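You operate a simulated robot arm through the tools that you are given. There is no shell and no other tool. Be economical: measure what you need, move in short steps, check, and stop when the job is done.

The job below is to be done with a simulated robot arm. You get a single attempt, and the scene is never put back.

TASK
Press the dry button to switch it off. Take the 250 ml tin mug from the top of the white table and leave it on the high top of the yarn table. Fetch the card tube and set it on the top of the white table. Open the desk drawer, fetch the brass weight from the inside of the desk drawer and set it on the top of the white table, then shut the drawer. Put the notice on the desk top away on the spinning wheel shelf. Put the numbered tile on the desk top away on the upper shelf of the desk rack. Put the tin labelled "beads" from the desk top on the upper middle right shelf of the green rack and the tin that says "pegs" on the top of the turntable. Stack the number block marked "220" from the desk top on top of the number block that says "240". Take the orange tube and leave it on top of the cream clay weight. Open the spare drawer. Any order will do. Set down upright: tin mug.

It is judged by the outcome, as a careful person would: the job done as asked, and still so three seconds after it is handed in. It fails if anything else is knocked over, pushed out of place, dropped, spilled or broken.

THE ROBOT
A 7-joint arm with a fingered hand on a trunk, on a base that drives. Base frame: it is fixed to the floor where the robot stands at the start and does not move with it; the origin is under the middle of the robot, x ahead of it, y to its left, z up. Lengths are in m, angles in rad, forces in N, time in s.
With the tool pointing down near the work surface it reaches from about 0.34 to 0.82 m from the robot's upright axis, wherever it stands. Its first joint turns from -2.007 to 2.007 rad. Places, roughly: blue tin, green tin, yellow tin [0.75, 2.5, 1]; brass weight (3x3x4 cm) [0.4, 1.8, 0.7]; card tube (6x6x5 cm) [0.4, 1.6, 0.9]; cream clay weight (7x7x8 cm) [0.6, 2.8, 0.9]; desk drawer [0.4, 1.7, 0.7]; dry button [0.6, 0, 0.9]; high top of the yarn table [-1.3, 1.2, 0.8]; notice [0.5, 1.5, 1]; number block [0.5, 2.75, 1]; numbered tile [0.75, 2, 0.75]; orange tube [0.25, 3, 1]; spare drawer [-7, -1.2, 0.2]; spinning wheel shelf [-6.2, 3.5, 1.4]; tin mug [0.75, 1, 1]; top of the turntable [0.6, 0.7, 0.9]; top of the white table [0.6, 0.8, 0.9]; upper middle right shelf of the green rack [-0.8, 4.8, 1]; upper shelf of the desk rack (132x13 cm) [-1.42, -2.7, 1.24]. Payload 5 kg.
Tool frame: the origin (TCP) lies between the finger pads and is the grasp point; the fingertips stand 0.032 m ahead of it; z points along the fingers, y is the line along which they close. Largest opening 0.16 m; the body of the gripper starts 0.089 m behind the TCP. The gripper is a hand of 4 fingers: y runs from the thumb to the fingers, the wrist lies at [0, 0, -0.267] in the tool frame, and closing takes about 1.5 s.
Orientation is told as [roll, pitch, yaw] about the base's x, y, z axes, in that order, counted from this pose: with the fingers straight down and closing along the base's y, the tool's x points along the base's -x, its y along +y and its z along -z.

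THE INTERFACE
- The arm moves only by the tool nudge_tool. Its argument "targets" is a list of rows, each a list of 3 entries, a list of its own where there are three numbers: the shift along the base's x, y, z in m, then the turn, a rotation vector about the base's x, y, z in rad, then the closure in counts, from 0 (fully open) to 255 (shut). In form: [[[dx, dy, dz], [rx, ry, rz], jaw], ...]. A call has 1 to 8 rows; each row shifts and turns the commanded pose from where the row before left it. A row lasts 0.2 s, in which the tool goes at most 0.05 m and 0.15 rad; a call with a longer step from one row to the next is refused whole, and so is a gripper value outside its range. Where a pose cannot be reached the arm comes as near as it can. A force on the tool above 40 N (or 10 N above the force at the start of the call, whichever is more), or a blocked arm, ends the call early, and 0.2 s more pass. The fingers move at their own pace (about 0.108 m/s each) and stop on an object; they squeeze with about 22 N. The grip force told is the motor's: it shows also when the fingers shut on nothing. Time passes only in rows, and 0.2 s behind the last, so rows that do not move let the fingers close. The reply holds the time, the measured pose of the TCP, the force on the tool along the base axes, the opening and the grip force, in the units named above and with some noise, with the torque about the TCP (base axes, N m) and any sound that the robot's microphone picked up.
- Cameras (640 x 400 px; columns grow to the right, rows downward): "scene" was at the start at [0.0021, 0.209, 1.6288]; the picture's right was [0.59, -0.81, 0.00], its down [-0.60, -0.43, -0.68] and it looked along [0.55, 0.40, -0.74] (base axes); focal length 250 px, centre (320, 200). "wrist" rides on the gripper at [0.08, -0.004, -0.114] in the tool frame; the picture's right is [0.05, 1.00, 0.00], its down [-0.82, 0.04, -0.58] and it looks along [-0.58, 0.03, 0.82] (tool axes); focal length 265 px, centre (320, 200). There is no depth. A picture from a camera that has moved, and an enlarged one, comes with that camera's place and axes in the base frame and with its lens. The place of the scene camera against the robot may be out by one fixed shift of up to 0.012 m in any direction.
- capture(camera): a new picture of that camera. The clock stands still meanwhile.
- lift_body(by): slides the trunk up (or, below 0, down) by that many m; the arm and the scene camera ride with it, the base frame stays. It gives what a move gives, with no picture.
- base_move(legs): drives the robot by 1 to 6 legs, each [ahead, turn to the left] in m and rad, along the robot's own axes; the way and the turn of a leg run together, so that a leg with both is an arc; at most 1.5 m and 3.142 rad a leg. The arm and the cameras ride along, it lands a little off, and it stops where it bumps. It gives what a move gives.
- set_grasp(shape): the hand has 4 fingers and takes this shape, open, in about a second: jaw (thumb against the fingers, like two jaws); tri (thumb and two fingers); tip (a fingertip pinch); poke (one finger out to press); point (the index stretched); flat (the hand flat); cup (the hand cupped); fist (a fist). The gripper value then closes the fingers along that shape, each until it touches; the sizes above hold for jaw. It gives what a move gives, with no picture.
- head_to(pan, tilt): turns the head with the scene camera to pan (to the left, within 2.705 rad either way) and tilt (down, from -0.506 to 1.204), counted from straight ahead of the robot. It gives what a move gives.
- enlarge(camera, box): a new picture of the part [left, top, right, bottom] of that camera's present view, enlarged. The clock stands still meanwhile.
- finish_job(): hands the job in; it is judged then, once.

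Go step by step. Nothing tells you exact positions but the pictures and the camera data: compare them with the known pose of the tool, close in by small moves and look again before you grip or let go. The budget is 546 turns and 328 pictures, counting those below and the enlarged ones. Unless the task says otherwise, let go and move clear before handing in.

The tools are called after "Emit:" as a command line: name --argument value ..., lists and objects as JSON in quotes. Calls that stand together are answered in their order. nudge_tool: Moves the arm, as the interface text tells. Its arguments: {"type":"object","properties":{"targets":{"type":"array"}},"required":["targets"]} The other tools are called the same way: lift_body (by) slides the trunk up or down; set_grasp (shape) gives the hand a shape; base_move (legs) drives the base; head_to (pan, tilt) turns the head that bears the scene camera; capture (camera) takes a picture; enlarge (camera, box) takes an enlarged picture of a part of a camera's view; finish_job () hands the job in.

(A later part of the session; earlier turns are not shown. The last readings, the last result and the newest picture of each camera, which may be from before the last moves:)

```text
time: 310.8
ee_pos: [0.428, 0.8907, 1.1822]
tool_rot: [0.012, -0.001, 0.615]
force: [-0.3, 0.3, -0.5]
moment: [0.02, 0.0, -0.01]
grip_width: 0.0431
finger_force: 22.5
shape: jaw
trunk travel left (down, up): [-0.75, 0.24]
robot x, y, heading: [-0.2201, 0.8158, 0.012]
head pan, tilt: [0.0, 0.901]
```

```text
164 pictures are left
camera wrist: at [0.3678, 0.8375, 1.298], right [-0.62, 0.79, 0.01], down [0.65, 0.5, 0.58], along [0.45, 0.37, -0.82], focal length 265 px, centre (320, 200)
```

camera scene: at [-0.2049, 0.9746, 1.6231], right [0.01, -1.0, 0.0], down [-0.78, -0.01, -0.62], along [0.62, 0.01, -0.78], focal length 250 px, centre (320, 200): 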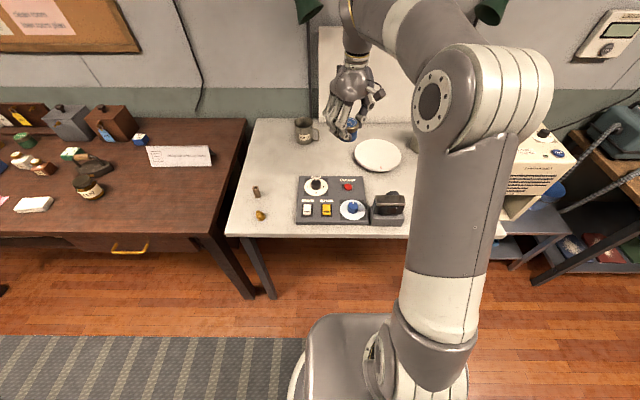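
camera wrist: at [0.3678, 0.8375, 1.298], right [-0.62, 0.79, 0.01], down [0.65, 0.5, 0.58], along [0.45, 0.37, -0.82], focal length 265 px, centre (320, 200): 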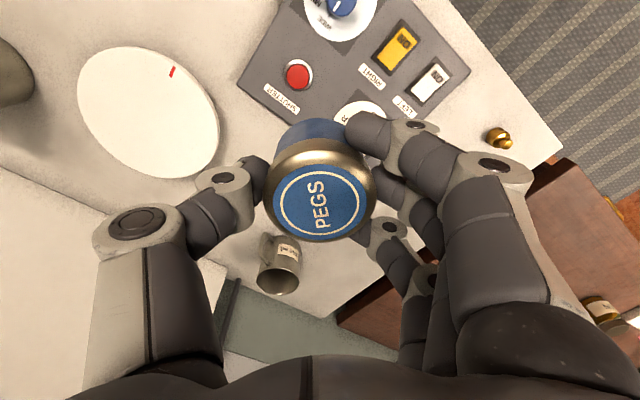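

Turntable centre ≈[0.625, 0.72]. I drive forward a little and move over it.

Emit:
base_move --legs '[[0.14, 0]]'

Emit:
nudge_tool --targets '[[[0.011, -0.042, -0.015], [0, 0, 0], 255], [[0.011, -0.042, -0.015], [0, 0, 0], 255], [[0.011, -0.042, -0.015], [0, 0, 0], 255], [[0.011, -0.042, -0.015], [0, 0, 0], 255], [[0, 0, -0.04], [0, 0, 0], 255], [[0, 0, -0.04], [0, 0, 0], 255]]'

Emit:
capture --camera "wrist"

Emit:
capture --camera "scene"

```text
time: 312.1
ee_pos: [0.5705, 0.8919, 1.182]
tool_rot: [0.012, 0.002, 0.616]
force: [0.2, 0.0, -1.0]
moment: [0.02, 0.06, -0.03]
grip_width: 0.0435
finger_force: 22.3
shape: jaw
trunk travel left (down, up): [-0.75, 0.24]
robot x, y, heading: [-0.074, 0.8147, 0.009]
head pan, tilt: [0.0, 0.901]
```

```text
time: 313.5
ee_pos: [0.6125, 0.7247, 1.0413]
tool_rot: [0.011, 0.0, 0.617]
force: [0.5, 0.1, -1.1]
moment: [0.01, 0.03, 0.0]
grip_width: 0.0434
finger_force: 21.5
shape: jaw
trunk travel left (down, up): [-0.75, 0.24]
robot x, y, heading: [-0.0777, 0.8117, 0.007]
head pan, tilt: [0.0, 0.901]
```

```text
163 pictures are left
camera wrist: at [0.5529, 0.6722, 1.1564], right [-0.62, 0.78, 0.01], down [0.64, 0.5, 0.58], along [0.45, 0.37, -0.82], focal length 265 px, centre (320, 200)
```

wrist: 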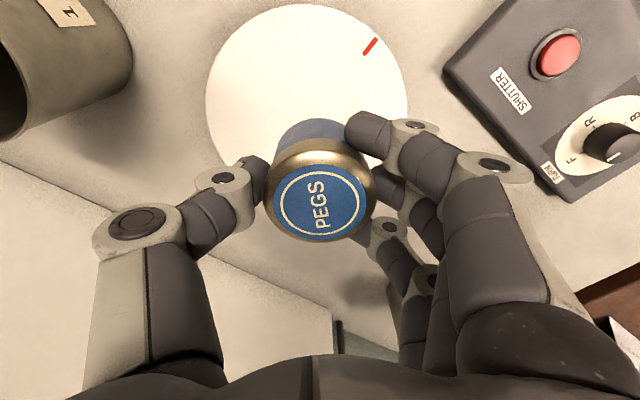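

```text
162 pictures are left
camera scene: at [-0.0637, 0.9752, 1.6232], right [0.01, -1.0, 0.0], down [-0.78, -0.01, -0.62], along [0.62, 0.01, -0.78], focal length 250 px, centre (320, 200)
```

scene: 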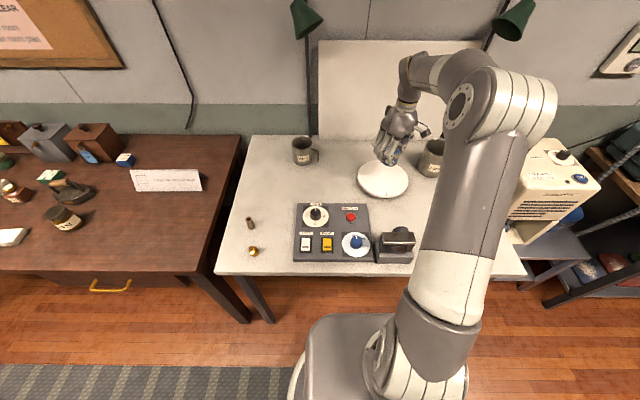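

Disc centre ≈[0.62, 0.712]. Fine shift and lower till contact.

Emit:
nudge_tool --targets '[[[0.007, -0.012, -0.03], [0, 0, 0], 255], [[0, 0, -0.03], [0, 0, 0], 255], [[0, 0, -0.02], [0, 0, 0], 255], [[0, 0, -0.008], [0, 0, 0], 255], [[0, 0, -0.006], [0, 0, 0], 255], [[0, 0, -0.005], [0, 0, 0], 255]]'

Emit:
capture --camera "wrist"

```text
time: 314.9
ee_pos: [0.6201, 0.7114, 0.9433]
tool_rot: [0.012, 0.0, 0.617]
force: [0.0, -0.4, -1.0]
moment: [0.03, -0.02, -0.01]
grip_width: 0.0431
finger_force: 22.0
shape: jaw
trunk travel left (down, up): [-0.75, 0.24]
robot x, y, heading: [-0.077, 0.8131, 0.004]
head pan, tilt: [0.0, 0.901]
```

```text
161 pictures are left
camera wrist: at [0.5598, 0.6592, 1.0581], right [-0.62, 0.78, 0.01], down [0.64, 0.5, 0.58], along [0.45, 0.37, -0.82], focal length 265 px, centre (320, 200)
```

wrist: 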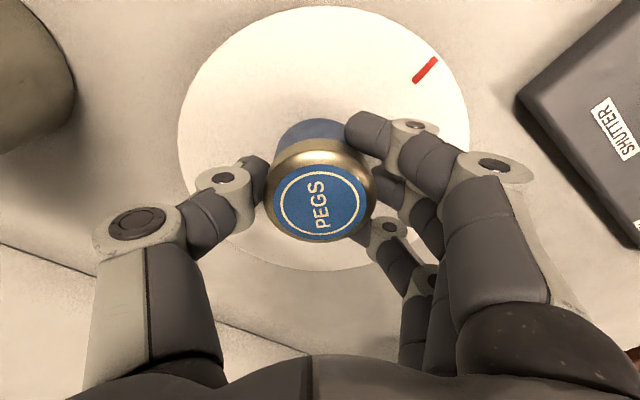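

Well centred on the disc. Continue to contact.

Emit:
nudge_tool --targets '[[[0, 0, -0.005], [0, 0, 0], 255], [[0, 0, -0.004], [0, 0, 0], 255], [[0, 0, -0.004], [0, 0, 0], 255]]'

```text
time: 315.7
ee_pos: [0.6211, 0.7115, 0.9391]
tool_rot: [0.001, -0.011, 0.617]
force: [-5.5, 0.2, 19.8]
moment: [0.12, 0.17, 0.06]
grip_width: 0.0446
finger_force: 22.1
shape: jaw
trunk travel left (down, up): [-0.75, 0.24]
robot x, y, heading: [-0.0791, 0.8122, 0.005]
head pan, tilt: [0.0, 0.901]
stopped in row 3: the force on the tool passed its limit at 42 N (the readings are from after the stop); the commanded pose is now the measured one
```

Emit:
nudge_tool --targets '[[[0, 0, 0.002], [0, 0, 0], 255], [[0, 0, 0], [0, 0, 0], 190], [[0, 0, 0], [0, 0, 0], 150], [[0, 0, 0], [0, 0, 0], 120], [[0, 0, 0], [0, 0, 0], 100], [[0, 0, 0.03], [0, 0, 0], 100], [[0, 0, 0.045], [0, 0, 0], 100], [[0, 0, 0.045], [0, 0, 0], 100]]'

Emit:
nudge_tool --targets '[[[0, 0, 0.045], [0, 0, 0], 60], [[-0.02, 0.02, 0.04], [0, 0, 0], 0], [[-0.03, 0.03, 0.02], [0, 0, 0], 0]]'

Emit:
capture --camera "wrist"

```text
time: 317.5
ee_pos: [0.6219, 0.7123, 1.0565]
tool_rot: [0.007, -0.006, 0.616]
force: [0.1, 1.2, 0.5]
moment: [-0.01, -0.04, -0.01]
grip_width: 0.0967
finger_force: 0.0
shape: jaw
trunk travel left (down, up): [-0.75, 0.24]
robot x, y, heading: [-0.0745, 0.8096, 0.007]
head pan, tilt: [0.0, 0.901]
```

```text
time: 318.3
ee_pos: [0.5707, 0.7624, 1.1637]
tool_rot: [0.005, -0.007, 0.618]
force: [-1.1, 0.5, -0.8]
moment: [0.01, -0.01, 0.0]
grip_width: 0.1597
finger_force: 0.1
shape: jaw
trunk travel left (down, up): [-0.75, 0.24]
robot x, y, heading: [-0.075, 0.8164, 0.01]
head pan, tilt: [0.0, 0.901]
```

```text
160 pictures are left
camera wrist: at [0.5098, 0.7104, 1.2789], right [-0.62, 0.78, 0.0], down [0.64, 0.5, 0.58], along [0.46, 0.36, -0.81], focal length 265 px, centre (320, 200)
```

wrist: 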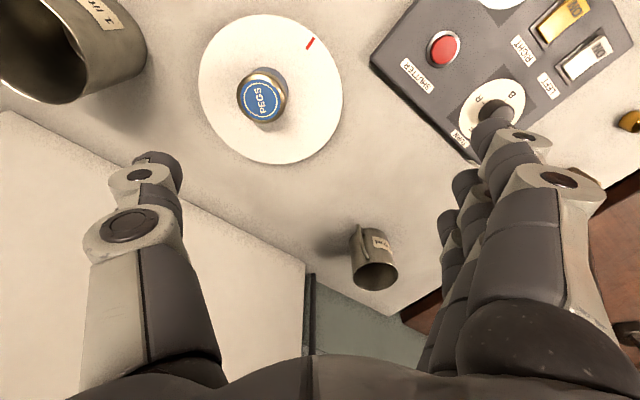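

PEGS tin is on the turntable. Next the green BEADS tin; I drive back to the desk in front of it.

Emit:
base_move --legs '[[-0.13, 0], [0, 1.565], [1.5, 0], [0.05, 0], [0, -1.565], [0.13, 0]]'

Emit:
nudge_tool --targets '[[[0, 0, 0.04], [0, 0, -0.14], 0], [[0, 0, 0], [0, 0, -0.14], 0], [[0, 0, 0], [0, 0, -0.14], 0], [[0, 0, 0], [0, 0, -0.14], 0]]'

Emit:
capture --camera "scene"

Emit:
capture --camera "wrist"

```text
time: 335.7
ee_pos: [0.5654, 2.3327, 1.1621]
tool_rot: [0.007, -0.005, 0.623]
force: [0.5, 0.6, -0.9]
moment: [-0.03, 0.06, 0.03]
grip_width: 0.1596
finger_force: 0.1
shape: jaw
trunk travel left (down, up): [-0.75, 0.24]
robot x, y, heading: [-0.0833, 2.3813, 0.021]
head pan, tilt: [0.0, 0.901]
```

```text
time: 336.7
ee_pos: [0.5652, 2.3333, 1.2035]
tool_rot: [0.006, -0.007, 0.063]
force: [-0.2, 0.3, 0.1]
moment: [0.02, -0.01, -0.03]
grip_width: 0.16
finger_force: 0.0
shape: jaw
trunk travel left (down, up): [-0.75, 0.24]
robot x, y, heading: [-0.0869, 2.379, 0.019]
head pan, tilt: [0.0, 0.901]
```

```text
159 pictures are left
camera scene: at [-0.0737, 2.5419, 1.6231], right [0.02, -1.0, 0.0], down [-0.78, -0.01, -0.62], along [0.62, 0.01, -0.78], focal length 250 px, centre (320, 200)
```

scene: 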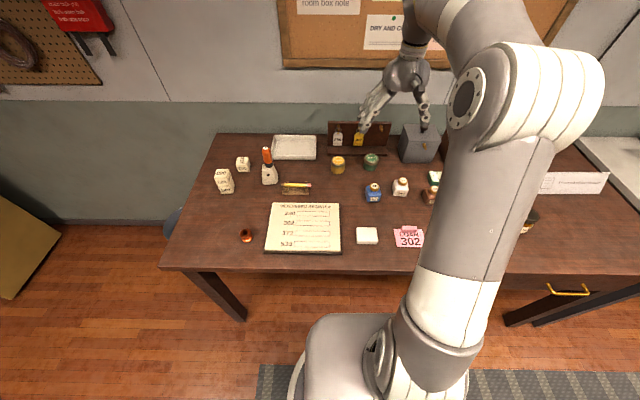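

```text
158 pictures are left
camera wrist: at [0.4862, 2.3219, 1.3179], right [-0.11, 0.99, 0.01], down [0.81, 0.09, 0.58], along [0.58, 0.07, -0.81], focal length 265 px, centre (320, 200)
```

wrist: 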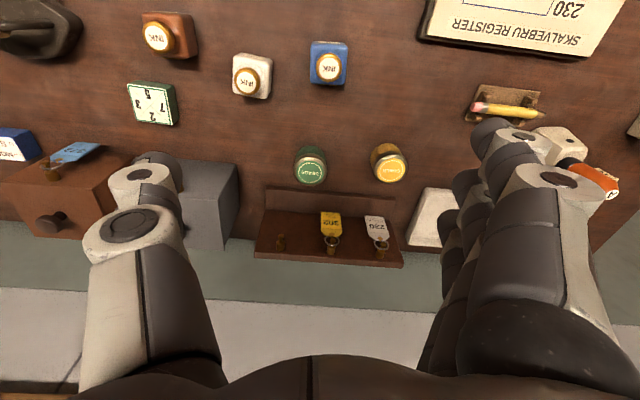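

BEADS tin at [0.713, 2.336]. I move over and descend.

Emit:
nudge_tool --targets '[[[0.037, 0.001, -0.03], [0, 0, 0], 80], [[0.037, 0.001, -0.03], [0, 0, 0], 80], [[0.037, 0.001, -0.03], [0, 0, 0], 80], [[0.037, 0, -0.03], [0, 0, 0], 80], [[0, 0, -0.04], [0, 0, 0], 80], [[0, 0, -0.04], [0, 0, 0], 80], [[0, 0, -0.04], [0, 0, 0], 80], [[0, 0, -0.04], [0, 0, 0], 80]]'

Emit:
capture --camera "wrist"

```text
time: 338.5
ee_pos: [0.7147, 2.3371, 0.9227]
tool_rot: [0.008, -0.007, 0.064]
force: [0.0, -0.2, 0.2]
moment: [0.01, 0.0, 0.0]
grip_width: 0.1099
finger_force: 0.0
shape: jaw
trunk travel left (down, up): [-0.75, 0.24]
robot x, y, heading: [-0.0848, 2.3767, 0.016]
head pan, tilt: [0.0, 0.901]
```

```text
157 pictures are left
camera wrist: at [0.6355, 2.3248, 1.0372], right [-0.12, 0.99, 0.01], down [0.81, 0.09, 0.58], along [0.58, 0.07, -0.81], focal length 265 px, centre (320, 200)
```

wrist: 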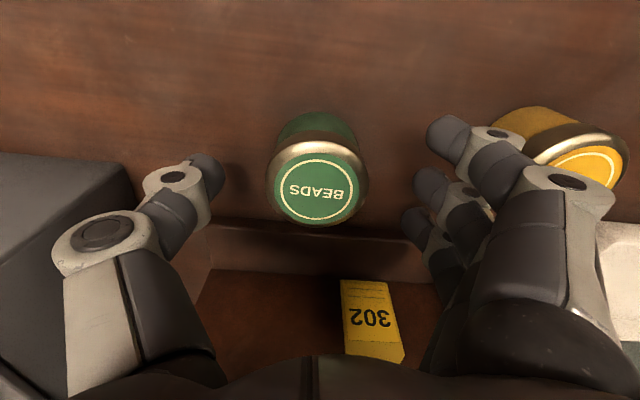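

Centred. Lower, grip, lift.

Emit:
nudge_tool --targets '[[[-0.002, 0, -0.014], [0, 0, 0], 80], [[0, 0, 0], [0, 0, 0], 160], [[0, 0, 0], [0, 0, 0], 255], [[0, 0, 0], [0, 0, 0], 255], [[0, 0, 0], [0, 0, 0], 255], [[0, 0, 0], [0, 0, 0], 255], [[0, 0, 0.02], [0, 0, 0], 255], [[0, 0, 0.04], [0, 0, 0], 255]]'

Emit:
nudge_tool --targets '[[[0, 0, 0.045], [0, 0, 0], 255], [[0, 0, 0.045], [0, 0, 0], 255], [[0, 0, 0.045], [0, 0, 0], 255], [[-0.03, 0, 0.035], [0, 0, 0], 255], [[-0.04, 0, 0.02], [0, 0, 0], 255], [[-0.045, 0, 0.02], [0, 0, 0], 255], [[-0.045, 0, 0.0], [0, 0, 0], 255]]'

Emit:
capture --camera "wrist"

```text
time: 340.3
ee_pos: [0.7123, 2.3387, 0.9713]
tool_rot: [0.004, -0.005, 0.066]
force: [0.4, 0.4, -0.3]
moment: [0.0, -0.02, 0.0]
grip_width: 0.0431
finger_force: 22.1
shape: jaw
trunk travel left (down, up): [-0.75, 0.24]
robot x, y, heading: [-0.0831, 2.3845, 0.016]
head pan, tilt: [0.0, 0.901]
```

```text
time: 341.9
ee_pos: [0.5488, 2.3371, 1.181]
tool_rot: [0.006, -0.01, 0.065]
force: [-1.0, 0.4, -0.9]
moment: [-0.01, -0.06, 0.02]
grip_width: 0.043
finger_force: 21.9
shape: jaw
trunk travel left (down, up): [-0.75, 0.24]
robot x, y, heading: [-0.0832, 2.3767, 0.019]
head pan, tilt: [0.0, 0.901]
```

```text
156 pictures are left
camera wrist: at [0.4698, 2.3252, 1.2944], right [-0.12, 0.99, 0.01], down [0.81, 0.09, 0.58], along [0.58, 0.07, -0.81], focal length 265 px, centre (320, 200)
```

wrist: 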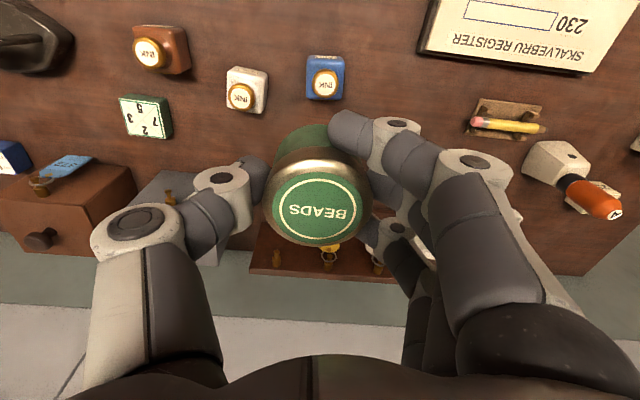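

Held. I drive toward the green rack and look at it.

Emit:
base_move --legs '[[-0.17, 0], [0, 1.552], [1.2, 0]]'

Emit:
head_to --pan 0.35 --tilt 0.3

Emit:
capture --camera "scene"

```text
time: 352.9
ee_pos: [-0.2472, 4.2068, 1.1787]
tool_rot: [0.008, -0.008, 1.651]
force: [-0.2, 0.3, -1.4]
moment: [0.01, 0.04, 0.01]
grip_width: 0.0424
finger_force: 21.4
shape: jaw
trunk travel left (down, up): [-0.75, 0.24]
robot x, y, heading: [-0.2798, 3.5732, 1.605]
head pan, tilt: [0.0, 0.901]
```

```text
time: 353.9
ee_pos: [-0.2471, 4.2054, 1.1793]
tool_rot: [0.008, -0.008, 1.649]
force: [-0.1, -0.3, -2.3]
moment: [-0.02, 0.0, 0.0]
grip_width: 0.0428
finger_force: 21.5
shape: jaw
trunk travel left (down, up): [-0.75, 0.24]
robot x, y, heading: [-0.2779, 3.5678, 1.602]
head pan, tilt: [0.351, 0.3]
```

```text
155 pictures are left
camera scene: at [-0.4734, 3.5983, 1.6753], right [0.93, 0.37, 0.0], down [0.11, -0.28, -0.95], along [-0.36, 0.89, -0.3], focal length 250 px, centre (320, 200)
```

scene: 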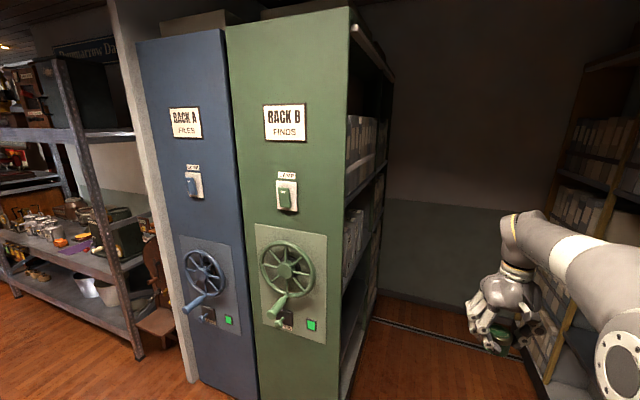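

The rack's shelves open toward the aisle on its right. I zoom in on them.

Emit:
enlarge --camera "scene" --box '[330, 20, 410, 390]'

Emit:
head_to --pan -0.2 --tilt 0.5

Emit:
capture --camera "scene"

```text
1.08 times, centred on (370, 205) of scene (not enlarged: the box is as wide or as high as the picture)
camera zoom: at [-0.4734, 3.5983, 1.6753], right [0.93, 0.37, 0.0], down [0.11, -0.28, -0.95], along [-0.36, 0.89, -0.3], focal length 270 px, centre (266, 195)
```

zoom: 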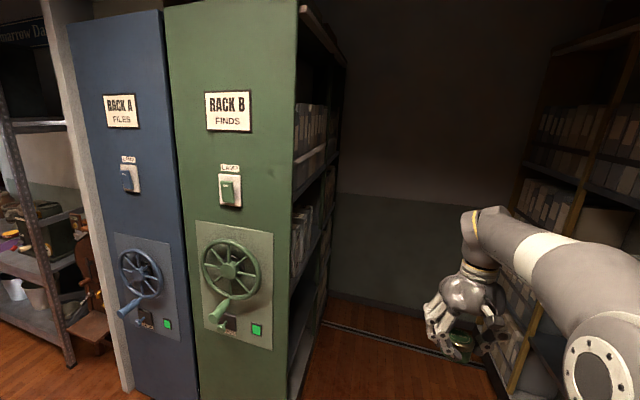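

```text
time: 354.8
ee_pos: [-0.2473, 4.2065, 1.1795]
tool_rot: [0.007, -0.008, 1.649]
force: [1.2, -0.3, -0.7]
moment: [0.0, -0.01, 0.01]
grip_width: 0.0427
finger_force: 22.4
shape: jaw
trunk travel left (down, up): [-0.75, 0.24]
robot x, y, heading: [-0.2815, 3.5708, 1.607]
head pan, tilt: [-0.201, 0.499]
```

```text
153 pictures are left
camera scene: at [-0.4234, 3.6014, 1.657], right [0.99, -0.17, 0.0], down [-0.08, -0.47, -0.88], along [0.15, 0.87, -0.48], focal length 250 px, centre (320, 200)
```

scene: 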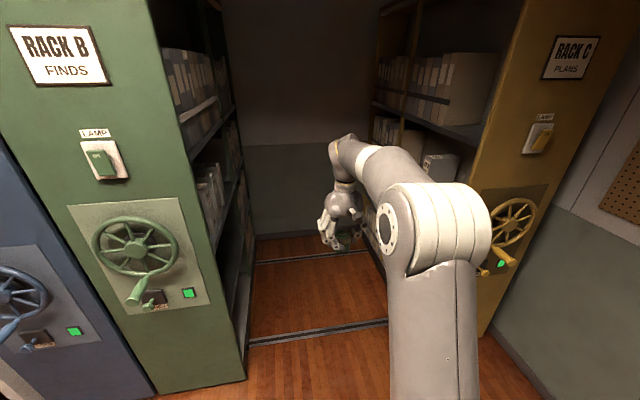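

The aisle between racks B and C is ~1.15 m wide; the shelf at z≈0.97 must be the upper middle one. I tuck the hand in and enter the aisle, turning to face rack B.

Emit:
nudge_tool --targets '[[[0, -0.045, 0], [0, 0, 0], 255], [[0, -0.045, 0], [0, 0, 0], 255], [[0, -0.045, 0], [0, 0, 0], 255]]'

Emit:
base_move --legs '[[0, -0.21], [1.25, 0], [0, 1.75]]'

Emit:
head_to --pan 0.0 --tilt 0.5

Emit:
capture --camera "scene"

```text
time: 355.6
ee_pos: [-0.2485, 4.0677, 1.1802]
tool_rot: [0.006, -0.007, 1.651]
force: [-0.3, -0.4, -1.1]
moment: [0.04, -0.02, 0.01]
grip_width: 0.0422
finger_force: 21.7
shape: jaw
trunk travel left (down, up): [-0.75, 0.24]
robot x, y, heading: [-0.2806, 3.5732, 1.603]
head pan, tilt: [-0.201, 0.499]
```

```text
time: 366.9
ee_pos: [-0.5569, 4.8443, 1.1795]
tool_rot: [0.004, -0.006, -3.102]
force: [0.4, -0.7, -1.3]
moment: [0.0, 0.0, -0.01]
grip_width: 0.042
finger_force: 22.2
shape: jaw
trunk travel left (down, up): [-0.75, 0.24]
robot x, y, heading: [-0.0599, 4.7938, 3.138]
head pan, tilt: [-0.201, 0.499]
```

```text
time: 367.6
ee_pos: [-0.5541, 4.8455, 1.1779]
tool_rot: [0.006, -0.008, -3.101]
force: [0.7, 0.0, -1.0]
moment: [-0.03, 0.01, -0.01]
grip_width: 0.0423
finger_force: 22.0
shape: jaw
trunk travel left (down, up): [-0.75, 0.24]
robot x, y, heading: [-0.059, 4.7937, 3.134]
head pan, tilt: [0.0, 0.499]
```

```text
152 pictures are left
camera scene: at [-0.0923, 4.6412, 1.657], right [0.01, 1.0, 0.0], down [0.48, 0.0, -0.88], along [-0.88, 0.01, -0.48], focal length 250 px, centre (320, 200)
```

scene: 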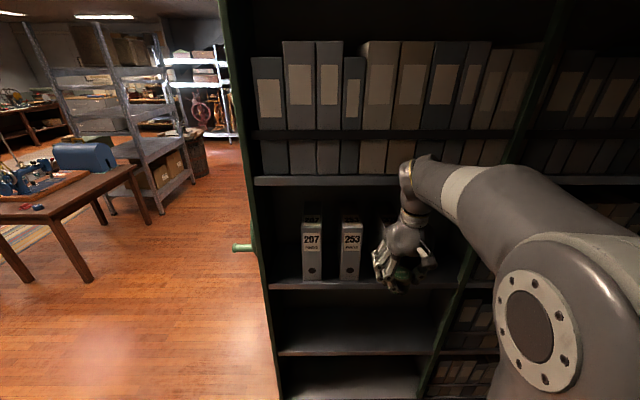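

The left bay's shelf at z≈0.95 with binders 207/253 is the target, with free room to their right. I zoom to verify.

Emit:
enlarge --camera "scene" --box '[250, 180, 490, 330]'

Emit:
capture --camera "wrist"

```text
2.67 times, centred on (370, 255) of scene
camera zoom: at [-0.0923, 4.6412, 1.657], right [0.01, 1.0, 0.0], down [0.48, 0.0, -0.88], along [-0.88, 0.01, -0.48], focal length 666 px, centre (187, 53)
```

zoom: 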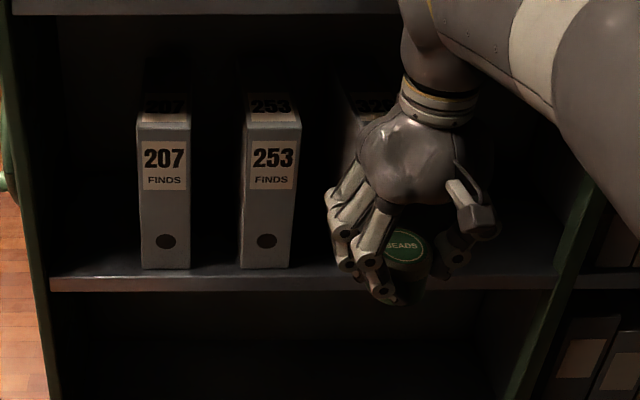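

```text
150 pictures are left
camera wrist: at [-0.4729, 4.8518, 1.2942], right [0.09, -1.0, 0.01], down [-0.81, -0.07, 0.58], along [-0.58, -0.06, -0.81], focal length 265 px, centre (320, 200)
```

wrist: 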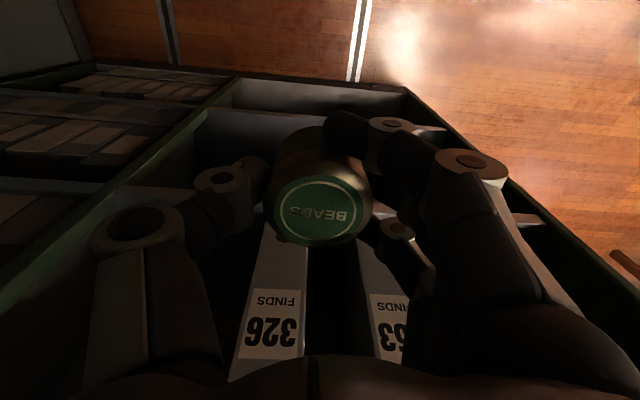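

Binders 207, 253, 326 stand there; free space is y≈4.92–5.09. I shift to y=5.0, tilt the hand nose-inward, and move in.

Emit:
nudge_tool --targets '[[[-0.01, 0.039, -0.01], [0, 0.14, 0], 255], [[-0.01, 0.039, -0.015], [0, 0.14, 0], 255], [[-0.01, 0.039, -0.015], [0, 0.14, 0], 255], [[-0.01, 0.038, -0.015], [0, 0, 0], 255], [[-0.03, 0, -0.02], [0, 0, 0], 255], [[-0.03, 0, -0.02], [0, 0, 0], 255]]'

Emit:
capture --camera "wrist"

Emit:
enlarge --camera "scene" --box '[250, 150, 490, 330]'

```text
time: 369.0
ee_pos: [-0.6564, 5.0028, 1.0852]
tool_rot: [-0.011, -0.426, -3.099]
force: [-0.6, 0.1, -1.8]
moment: [-0.04, -0.01, 0.01]
grip_width: 0.0419
finger_force: 22.1
shape: jaw
trunk travel left (down, up): [-0.75, 0.24]
robot x, y, heading: [-0.0588, 4.7928, 3.129]
head pan, tilt: [0.0, 0.499]
```

```text
149 pictures are left
camera wrist: at [-0.5347, 5.0081, 1.1562], right [0.09, -1.0, -0.03], down [-0.5, -0.07, 0.86], along [-0.86, -0.06, -0.51], focal length 265 px, centre (320, 200)
```

wrist: 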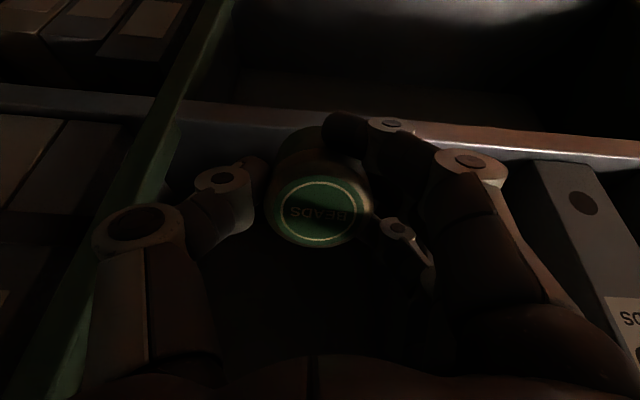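

```text
2.22 times, centred on (370, 240) of scene
camera zoom: at [-0.0935, 4.6418, 1.657], right [0.01, 1.0, 0.0], down [0.48, 0.0, -0.88], along [-0.88, 0.01, -0.48], focal length 555 px, centre (209, 111)
```

zoom: 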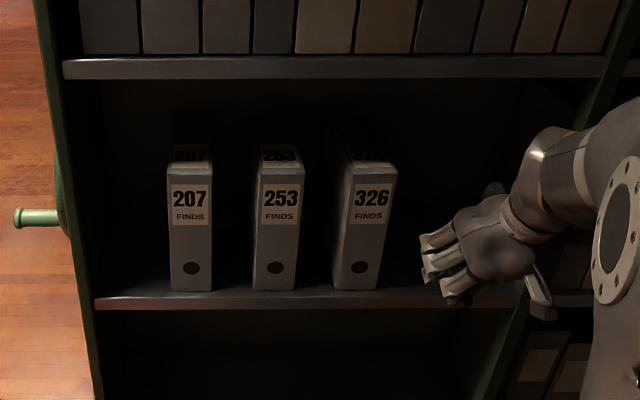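

Free span is about 4.945–5.13; I shift +0.03 in y and move in over the shelf.

Emit:
nudge_tool --targets '[[[-0.03, 0.015, -0.005], [0, 0, 0], 255], [[-0.035, 0.015, -0.01], [0, 0, 0], 255], [[-0.035, 0, -0.01], [0, 0, 0], 255], [[-0.035, 0, -0.01], [0, 0, 0], 255], [[0, 0, -0.015], [0, 0, 0], 255], [[0, 0, -0.015], [0, 0, 0], 255]]'

Emit:
capture --camera "wrist"

Emit:
enlarge --camera "scene" --box '[330, 150, 490, 330]'

```text
time: 370.4
ee_pos: [-0.7895, 5.0313, 1.0231]
tool_rot: [-0.014, -0.43, -3.095]
force: [-2.2, 1.1, 9.5]
moment: [0.03, 0.14, 0.01]
grip_width: 0.042
finger_force: 22.3
shape: jaw
trunk travel left (down, up): [-0.75, 0.24]
robot x, y, heading: [-0.0582, 4.7907, 3.134]
head pan, tilt: [0.0, 0.499]
```

```text
147 pictures are left
camera wrist: at [-0.6685, 5.0371, 1.0945], right [0.09, -1.0, -0.03], down [-0.5, -0.07, 0.86], along [-0.86, -0.06, -0.5], focal length 265 px, centre (320, 200)
```

wrist: 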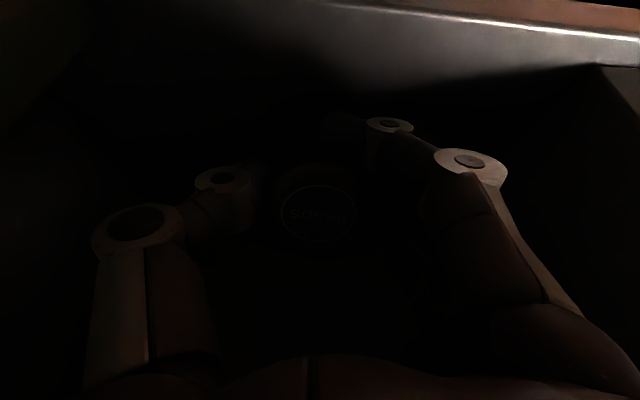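

```text
2.22 times, centred on (410, 240) of scene
camera zoom: at [-0.0909, 4.6409, 1.6573], right [0.01, 1.0, 0.0], down [0.48, 0.0, -0.88], along [-0.88, 0.01, -0.48], focal length 555 px, centre (120, 111)
```

zoom: 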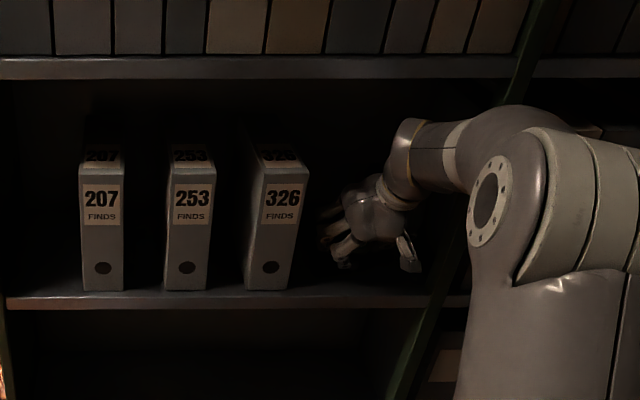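

Contact with the shelf (z≈0.98). I reduce the tilt so the tin sits flatter, then settle.

Emit:
nudge_tool --targets '[[[0, 0, 0.003], [0, -0.1, 0], 255], [[0, 0, 0], [0, -0.1, 0], 255], [[0, 0, -0.003], [0, 0, 0], 255], [[0, 0, -0.003], [0, 0, 0], 255], [[0, 0, -0.003], [0, 0, 0], 255]]'

```text
time: 371.6
ee_pos: [-0.7889, 5.0298, 1.0156]
tool_rot: [-0.005, -0.229, -3.101]
force: [-2.6, -0.6, 17.8]
moment: [0.02, -0.23, -0.02]
grip_width: 0.0424
finger_force: 21.6
shape: jaw
trunk travel left (down, up): [-0.75, 0.24]
robot x, y, heading: [-0.0569, 4.789, 3.131]
head pan, tilt: [0.0, 0.499]
```

Now only 13° tilt, near rim touching. I open just enough, let it settle and back out.

Emit:
nudge_tool --targets '[[[0, 0, 0], [0, 0, 0], 215], [[0, 0, 0], [0, 0, 0], 190], [[0, 0, 0], [0, 0, 0], 160], [[0, 0, 0], [0, 0, 0], 135], [[0, 0, 0], [0, 0, 0], 130], [[0.01, 0, 0.02], [0, 0.1, 0], 130], [[0.012, 0, 0.03], [0, 0.1, 0], 130], [[0.02, 0, 0.03], [0, 0, 0], 130]]'

Emit:
nudge_tool --targets '[[[0.04, 0, 0.02], [0, 0, 0], 130], [[0.045, 0, 0.01], [0, 0, 0], 130], [[0.045, 0, 0], [0, -0.1, 0], 130], [[0.02, -0.04, 0], [0, -0.14, 0], 100], [[0, -0.045, 0], [0, -0.14, 0], 50], [[0, -0.045, 0], [0, -0.05, 0], 0]]'

Emit:
enlarge --camera "scene" --box '[330, 180, 490, 300]'

```text
time: 373.4
ee_pos: [-0.7471, 5.0301, 1.0945]
tool_rot: [-0.013, -0.427, -3.095]
force: [0.4, 0.0, -0.1]
moment: [-0.01, 0.01, -0.01]
grip_width: 0.0776
finger_force: 0.0
shape: jaw
trunk travel left (down, up): [-0.75, 0.24]
robot x, y, heading: [-0.0526, 4.7877, 3.134]
head pan, tilt: [0.0, 0.499]
```

```text
time: 374.8
ee_pos: [-0.5978, 4.9006, 1.1268]
tool_rot: [0.004, 0.006, -3.102]
force: [-0.2, 0.2, 0.4]
moment: [0.01, 0.0, 0.01]
grip_width: 0.1602
finger_force: 0.0
shape: jaw
trunk travel left (down, up): [-0.75, 0.24]
robot x, y, heading: [-0.0593, 4.7908, 3.133]
head pan, tilt: [0.0, 0.499]
```

```text
3.33 times, centred on (410, 240) of scene
camera zoom: at [-0.092, 4.6399, 1.6569], right [0.01, 1.0, 0.0], down [0.48, 0.0, -0.88], along [-0.88, 0.01, -0.48], focal length 833 px, centre (20, 67)
```

zoom: 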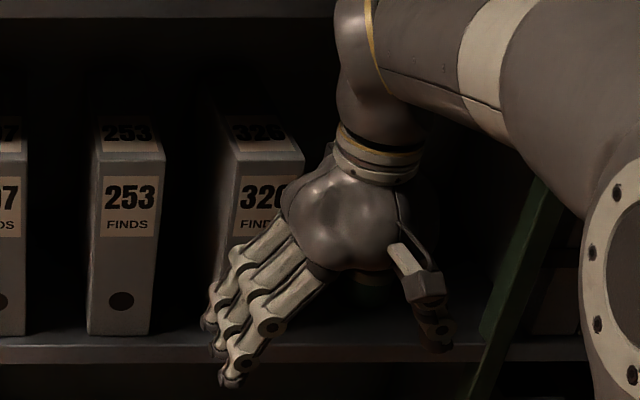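

Emit:
capture --camera "wrist"

```text
144 pictures are left
camera wrist: at [-0.5163, 4.9071, 1.242], right [0.09, -1.0, 0.01], down [-0.82, -0.07, 0.57], along [-0.57, -0.06, -0.82], focal length 265 px, centre (320, 200)
```

wrist: 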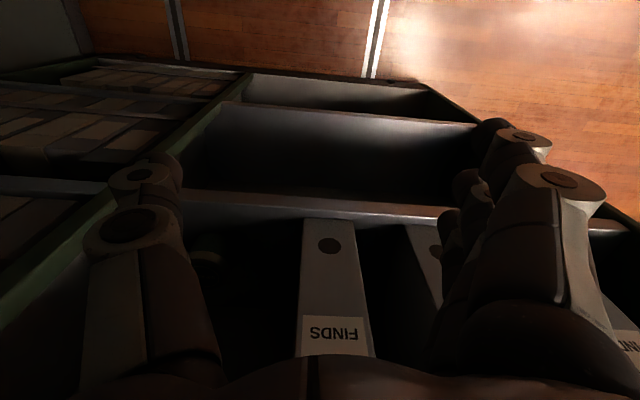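

Emit:
nudge_tool --targets '[[[0.04, -0.03, 0.01], [0, 0, 0], 0], [[0.03, -0.04, 0.01], [0, 0, 0], 0], [[0, -0.049, 0], [0, 0, 0], 0], [[0, -0.049, 0], [0, 0, 0], 0], [[0, -0.049, 0], [0, 0, 0], 0]]'

Emit:
enlarge --camera "scene" --box '[350, 200, 470, 290]'

```text
refused: row 1 steps farther than a row can; nothing moved
```

```text
4.44 times, centred on (410, 245) of scene
camera zoom: at [-0.092, 4.6399, 1.6569], right [0.01, 1.0, 0.0], down [0.48, 0.0, -0.88], along [-0.88, 0.01, -0.48], focal length 1110 px, centre (-80, 0)
```

zoom: 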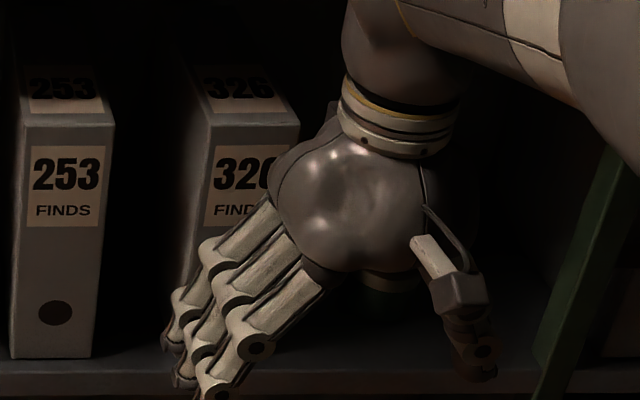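

The tin stands upright on the shelf. I leave the aisle and head to the desk for the numbered tile.

Emit:
nudge_tool --targets '[[[0.03, -0.03, 0.02], [0, 0, 0], 0], [[0.03, -0.03, 0.02], [0, 0, 0], 0], [[0.0, 0, 0.045], [0, 0, 0], 0]]'

Emit:
base_move --legs '[[0, 1.52], [1.4, 0], [1.34, 0], [0, 1.63], [0.12, 0]]'

Emit:
head_to --pan 0.0 --tilt 0.9

Emit:
capture --camera "wrist"

Emit:
capture --camera "scene"

```text
time: 375.6
ee_pos: [-0.5382, 4.8411, 1.2096]
tool_rot: [0.007, 0.002, -3.102]
force: [0.5, -0.6, 0.5]
moment: [-0.02, -0.02, 0.01]
grip_width: 0.1599
finger_force: 0.1
shape: jaw
trunk travel left (down, up): [-0.75, 0.24]
robot x, y, heading: [-0.0578, 4.7924, 3.135]
head pan, tilt: [0.0, 0.499]
```

```text
time: 397.4
ee_pos: [0.3346, 1.9759, 1.2089]
tool_rot: [0.008, 0.005, 0.022]
force: [1.2, -0.2, 0.0]
moment: [-0.02, 0.04, 0.02]
grip_width: 0.1599
finger_force: 0.1
shape: jaw
trunk travel left (down, up): [-0.75, 0.24]
robot x, y, heading: [-0.1441, 2.0325, -0.026]
head pan, tilt: [0.0, 0.499]
```

```text
time: 398.3
ee_pos: [0.3326, 1.9756, 1.2102]
tool_rot: [0.006, 0.003, 0.023]
force: [0.1, 0.6, -0.4]
moment: [0.06, 0.0, -0.01]
grip_width: 0.1599
finger_force: 0.0
shape: jaw
trunk travel left (down, up): [-0.75, 0.24]
robot x, y, heading: [-0.1481, 2.031, -0.026]
head pan, tilt: [0.0, 0.901]
```

```text
142 pictures are left
camera wrist: at [0.255, 1.9679, 1.3254], right [-0.08, 1.0, 0.01], down [0.82, 0.06, 0.57], along [0.57, 0.05, -0.82], focal length 265 px, centre (320, 200)
```

wrist: 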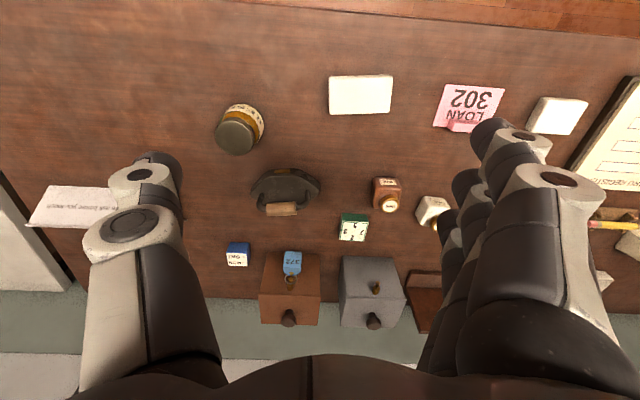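

```text
141 pictures are left
camera scene: at [-0.1304, 2.1951, 1.6232], right [-0.02, -1.0, 0.0], down [-0.78, 0.02, -0.62], along [0.62, -0.01, -0.78], focal length 250 px, centre (320, 200)
```

scene: 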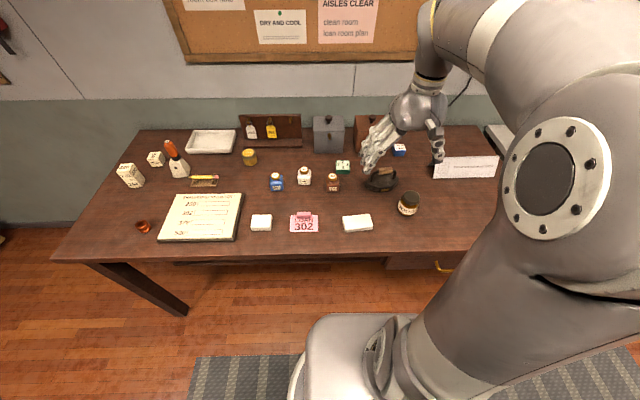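

Emit:
enlarge --camera "wrist" --box '[220, 150, 420, 275]'

```text
3.20 times, centred on (320, 212) of wrist
camera zoom: at [0.255, 1.9679, 1.3254], right [-0.08, 1.0, 0.01], down [0.82, 0.06, 0.57], along [0.57, 0.05, -0.82], focal length 849 px, centre (320, 160)
```

zoom: 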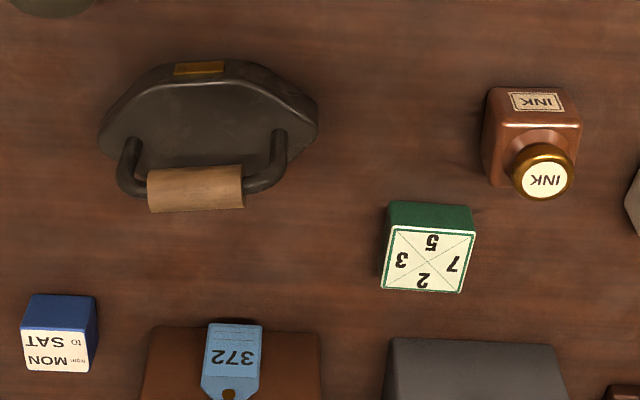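

The green tile sits at about [0.632, 2.073]. I go above it.

Emit:
nudge_tool --targets '[[[0.0377, 0.0122, -0.022], [0, 0, 0], 60], [[0.0377, 0.0122, -0.022], [0, 0, 0], 60], [[0.0377, 0.0122, -0.022], [0, 0, 0], 60], [[0.0377, 0.0122, -0.022], [0, 0, 0], 60], [[0.0377, 0.0122, -0.022], [0, 0, 0], 60], [[0.0377, 0.0122, -0.022], [0, 0, 0], 60], [[0.0377, 0.0122, -0.022], [0, 0, 0], 60], [[0.0377, 0.0122, -0.022], [0, 0, 0], 60]]'

Emit:
capture --camera "wrist"

```text
time: 400.1
ee_pos: [0.6366, 2.0739, 1.0333]
tool_rot: [0.008, 0.005, 0.023]
force: [-0.2, -0.1, -0.2]
moment: [-0.01, 0.05, 0.0]
grip_width: 0.1225
finger_force: 0.1
shape: jaw
trunk travel left (down, up): [-0.75, 0.24]
robot x, y, heading: [-0.1473, 2.032, -0.022]
head pan, tilt: [0.0, 0.901]
```

```text
139 pictures are left
camera wrist: at [0.5586, 2.0671, 1.1485], right [-0.07, 1.0, 0.01], down [0.82, 0.06, 0.57], along [0.57, 0.05, -0.82], focal length 265 px, centre (320, 200)
```

wrist: 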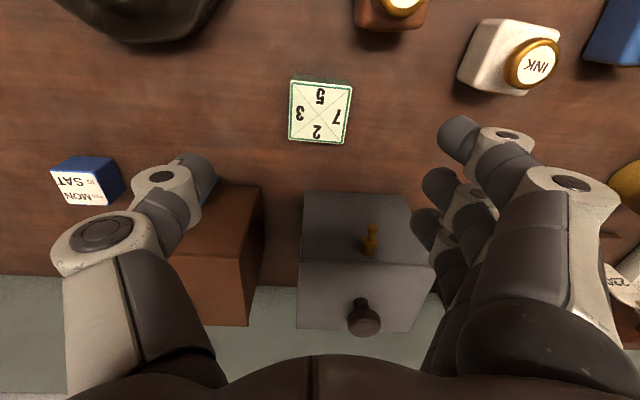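

Emit:
nudge_tool --targets '[[[-0.003, 0.001, -0.04], [0, 0, 0], 90], [[0, 0, -0.04], [0, 0, 0], 90], [[0, 0, -0.03], [0, 0, 0], 90], [[0, 0, -0.014], [0, 0, 0], 90]]'

Emit:
capture --camera "wrist"

```text
time: 401.1
ee_pos: [0.6321, 2.0743, 0.9095]
tool_rot: [0.007, 0.005, 0.025]
force: [-0.3, 0.9, 0.5]
moment: [0.08, 0.03, -0.02]
grip_width: 0.1042
finger_force: 0.0
shape: jaw
trunk travel left (down, up): [-0.75, 0.24]
robot x, y, heading: [-0.1453, 2.035, -0.028]
head pan, tilt: [0.0, 0.901]
```

```text
138 pictures are left
camera wrist: at [0.5544, 2.0664, 1.025], right [-0.08, 1.0, 0.01], down [0.82, 0.06, 0.57], along [0.57, 0.05, -0.82], focal length 265 px, centre (320, 200)
```

wrist: 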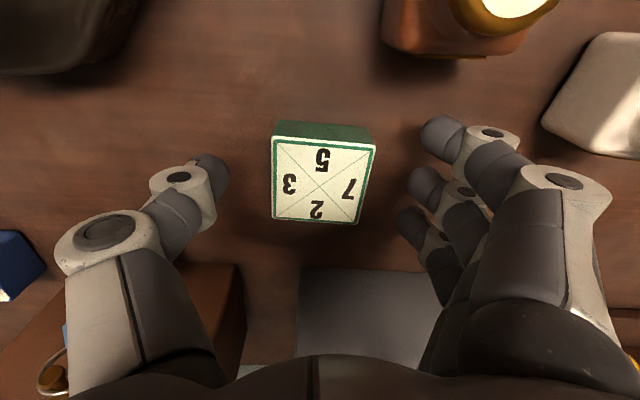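

Emit:
nudge_tool --targets '[[[0, 0, -0.003], [0, 0, -0.09], 90], [[0, 0, -0.003], [0, 0, 0], 150], [[0, 0, 0], [0, 0, 0], 255], [[0, 0, 0], [0, 0, 0], 255], [[0, 0, 0], [0, 0, 0], 255], [[0, 0, 0.01], [0, 0, 0], 255], [[0, 0, 0.03], [0, 0, 0], 255], [[0, 0, 0.045], [0, 0, 0], 255]]'

Emit:
capture --camera "wrist"

```text
time: 402.9
ee_pos: [0.6309, 2.0739, 0.9891]
tool_rot: [0.006, 0.004, -0.065]
force: [-0.2, 0.6, -1.4]
moment: [0.03, -0.01, 0.05]
grip_width: 0.0518
finger_force: 22.0
shape: jaw
trunk travel left (down, up): [-0.75, 0.24]
robot x, y, heading: [-0.1471, 2.0343, -0.025]
head pan, tilt: [0.0, 0.901]
```

```text
137 pictures are left
camera wrist: at [0.5525, 2.073, 1.1047], right [0.01, 1.0, 0.01], down [0.82, -0.02, 0.57], along [0.57, 0.0, -0.82], focal length 265 px, centre (320, 200)
```

wrist: 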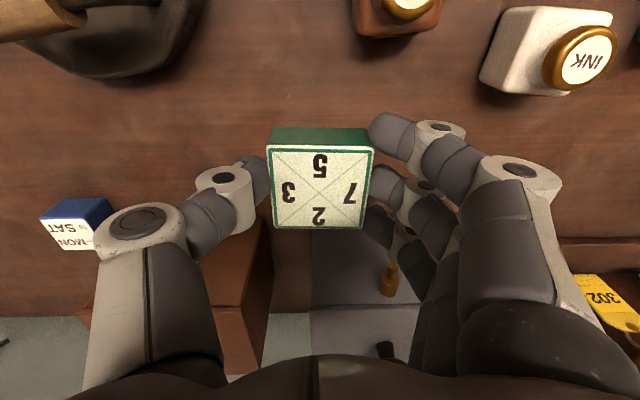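

Held. I raise and tuck the hand, then drive across the room toward the desk rack.

Emit:
nudge_tool --targets '[[[0, 0, 0.045], [0, 0, 0], 255], [[-0.02, 0, 0.045], [0, 0, 0], 255], [[-0.02, 0, 0.045], [0, 0, 0], 255], [[-0.02, 0, 0.045], [0, 0, 0], 255], [[-0.02, 0, 0.045], [0, 0, 0], 255], [[-0.02, 0, 0.045], [0, 0, 0], 255], [[-0.045, 0, 0.01], [0, 0, 0], 255]]'

Emit:
base_move --legs '[[-0.15, 0], [0, -1.546], [1.5, 0], [1.5, 0], [0.5, 0]]'

Emit:
head_to --pan -0.5 --tilt 0.4

Emit:
capture --camera "scene"

```text
time: 404.5
ee_pos: [0.4828, 2.0749, 1.2702]
tool_rot: [0.005, 0.001, -0.066]
force: [-0.3, 1.6, -2.2]
moment: [0.01, -0.1, -0.05]
grip_width: 0.0516
finger_force: 21.9
shape: jaw
trunk travel left (down, up): [-0.75, 0.24]
robot x, y, heading: [-0.1494, 2.033, -0.03]
head pan, tilt: [0.0, 0.901]
```

```text
time: 426.2
ee_pos: [-0.223, -2.0823, 1.2672]
tool_rot: [0.006, 0.006, -1.601]
force: [-0.4, -1.3, -2.0]
moment: [0.03, 0.01, 0.0]
grip_width: 0.0517
finger_force: 22.5
shape: jaw
trunk travel left (down, up): [-0.75, 0.24]
robot x, y, heading: [-0.2872, -1.4511, -1.558]
head pan, tilt: [0.0, 0.901]
```

```text
time: 427.1
ee_pos: [-0.2223, -2.0824, 1.2693]
tool_rot: [0.007, 0.004, -1.598]
force: [0.2, -0.5, -2.1]
moment: [0.03, -0.04, -0.02]
grip_width: 0.0515
finger_force: 22.0
shape: jaw
trunk travel left (down, up): [-0.75, 0.24]
robot x, y, heading: [-0.2874, -1.4519, -1.557]
head pan, tilt: [-0.499, 0.4]
```

```text
136 pictures are left
camera scene: at [-0.1773, -1.4651, 1.666], right [-0.89, 0.47, 0.0], down [0.18, 0.35, -0.92], along [-0.43, -0.81, -0.39], focal length 250 px, centre (320, 200)
```

scene: 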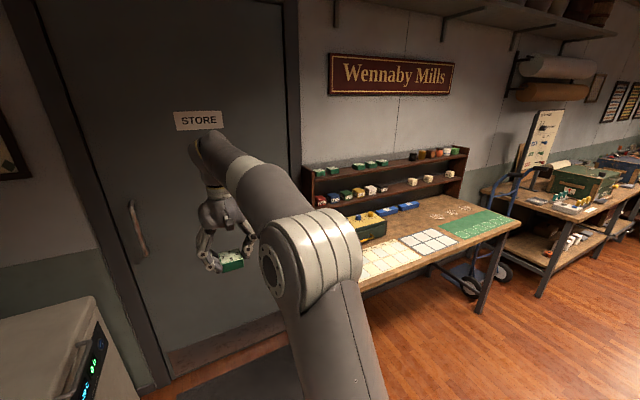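

The desk rack's upper shelf is open above. I drive to face it.

Emit:
base_move --legs '[[0, -1.584], [1.12, 0], [0, 1.571], [0.3, 0]]'

Emit:
head_to --pan 0.0 --tilt 0.5

Emit:
capture --camera "scene"

Emit:
capture --camera "wrist"

```text
time: 442.2
ee_pos: [-1.3472, -2.3906, 1.2681]
tool_rot: [0.006, 0.006, -1.606]
force: [-0.1, 0.1, -1.5]
moment: [0.05, -0.01, -0.02]
grip_width: 0.0511
finger_force: 22.2
shape: jaw
trunk travel left (down, up): [-0.75, 0.24]
robot x, y, heading: [-1.4077, -1.7556, -1.557]
head pan, tilt: [-0.499, 0.4]
```

```text
time: 443.1
ee_pos: [-1.3468, -2.3892, 1.2673]
tool_rot: [0.007, 0.003, -1.604]
force: [0.4, 0.1, -2.3]
moment: [0.0, -0.01, 0.0]
grip_width: 0.0511
finger_force: 21.9
shape: jaw
trunk travel left (down, up): [-0.75, 0.24]
robot x, y, heading: [-1.4088, -1.758, -1.558]
head pan, tilt: [0.0, 0.499]
```

```text
135 pictures are left
camera scene: at [-1.2548, -1.7812, 1.657], right [-1.0, -0.01, 0.0], down [0.0, 0.48, -0.88], along [0.01, -0.88, -0.48], focal length 250 px, centre (320, 200)
```

scene: 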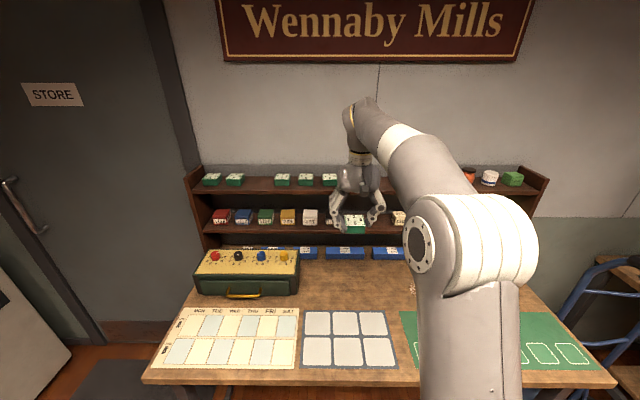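

```text
134 pictures are left
camera wrist: at [-1.3479, -2.3108, 1.3843], right [1.0, 0.02, 0.01], down [0.01, -0.82, 0.57], along [0.02, -0.57, -0.82], focal length 265 px, centre (320, 200)
```

wrist: 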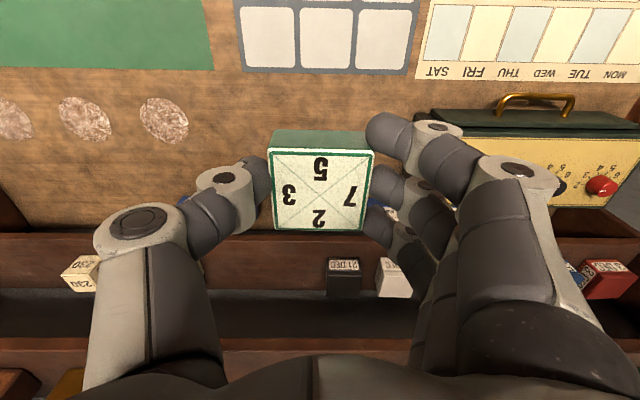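

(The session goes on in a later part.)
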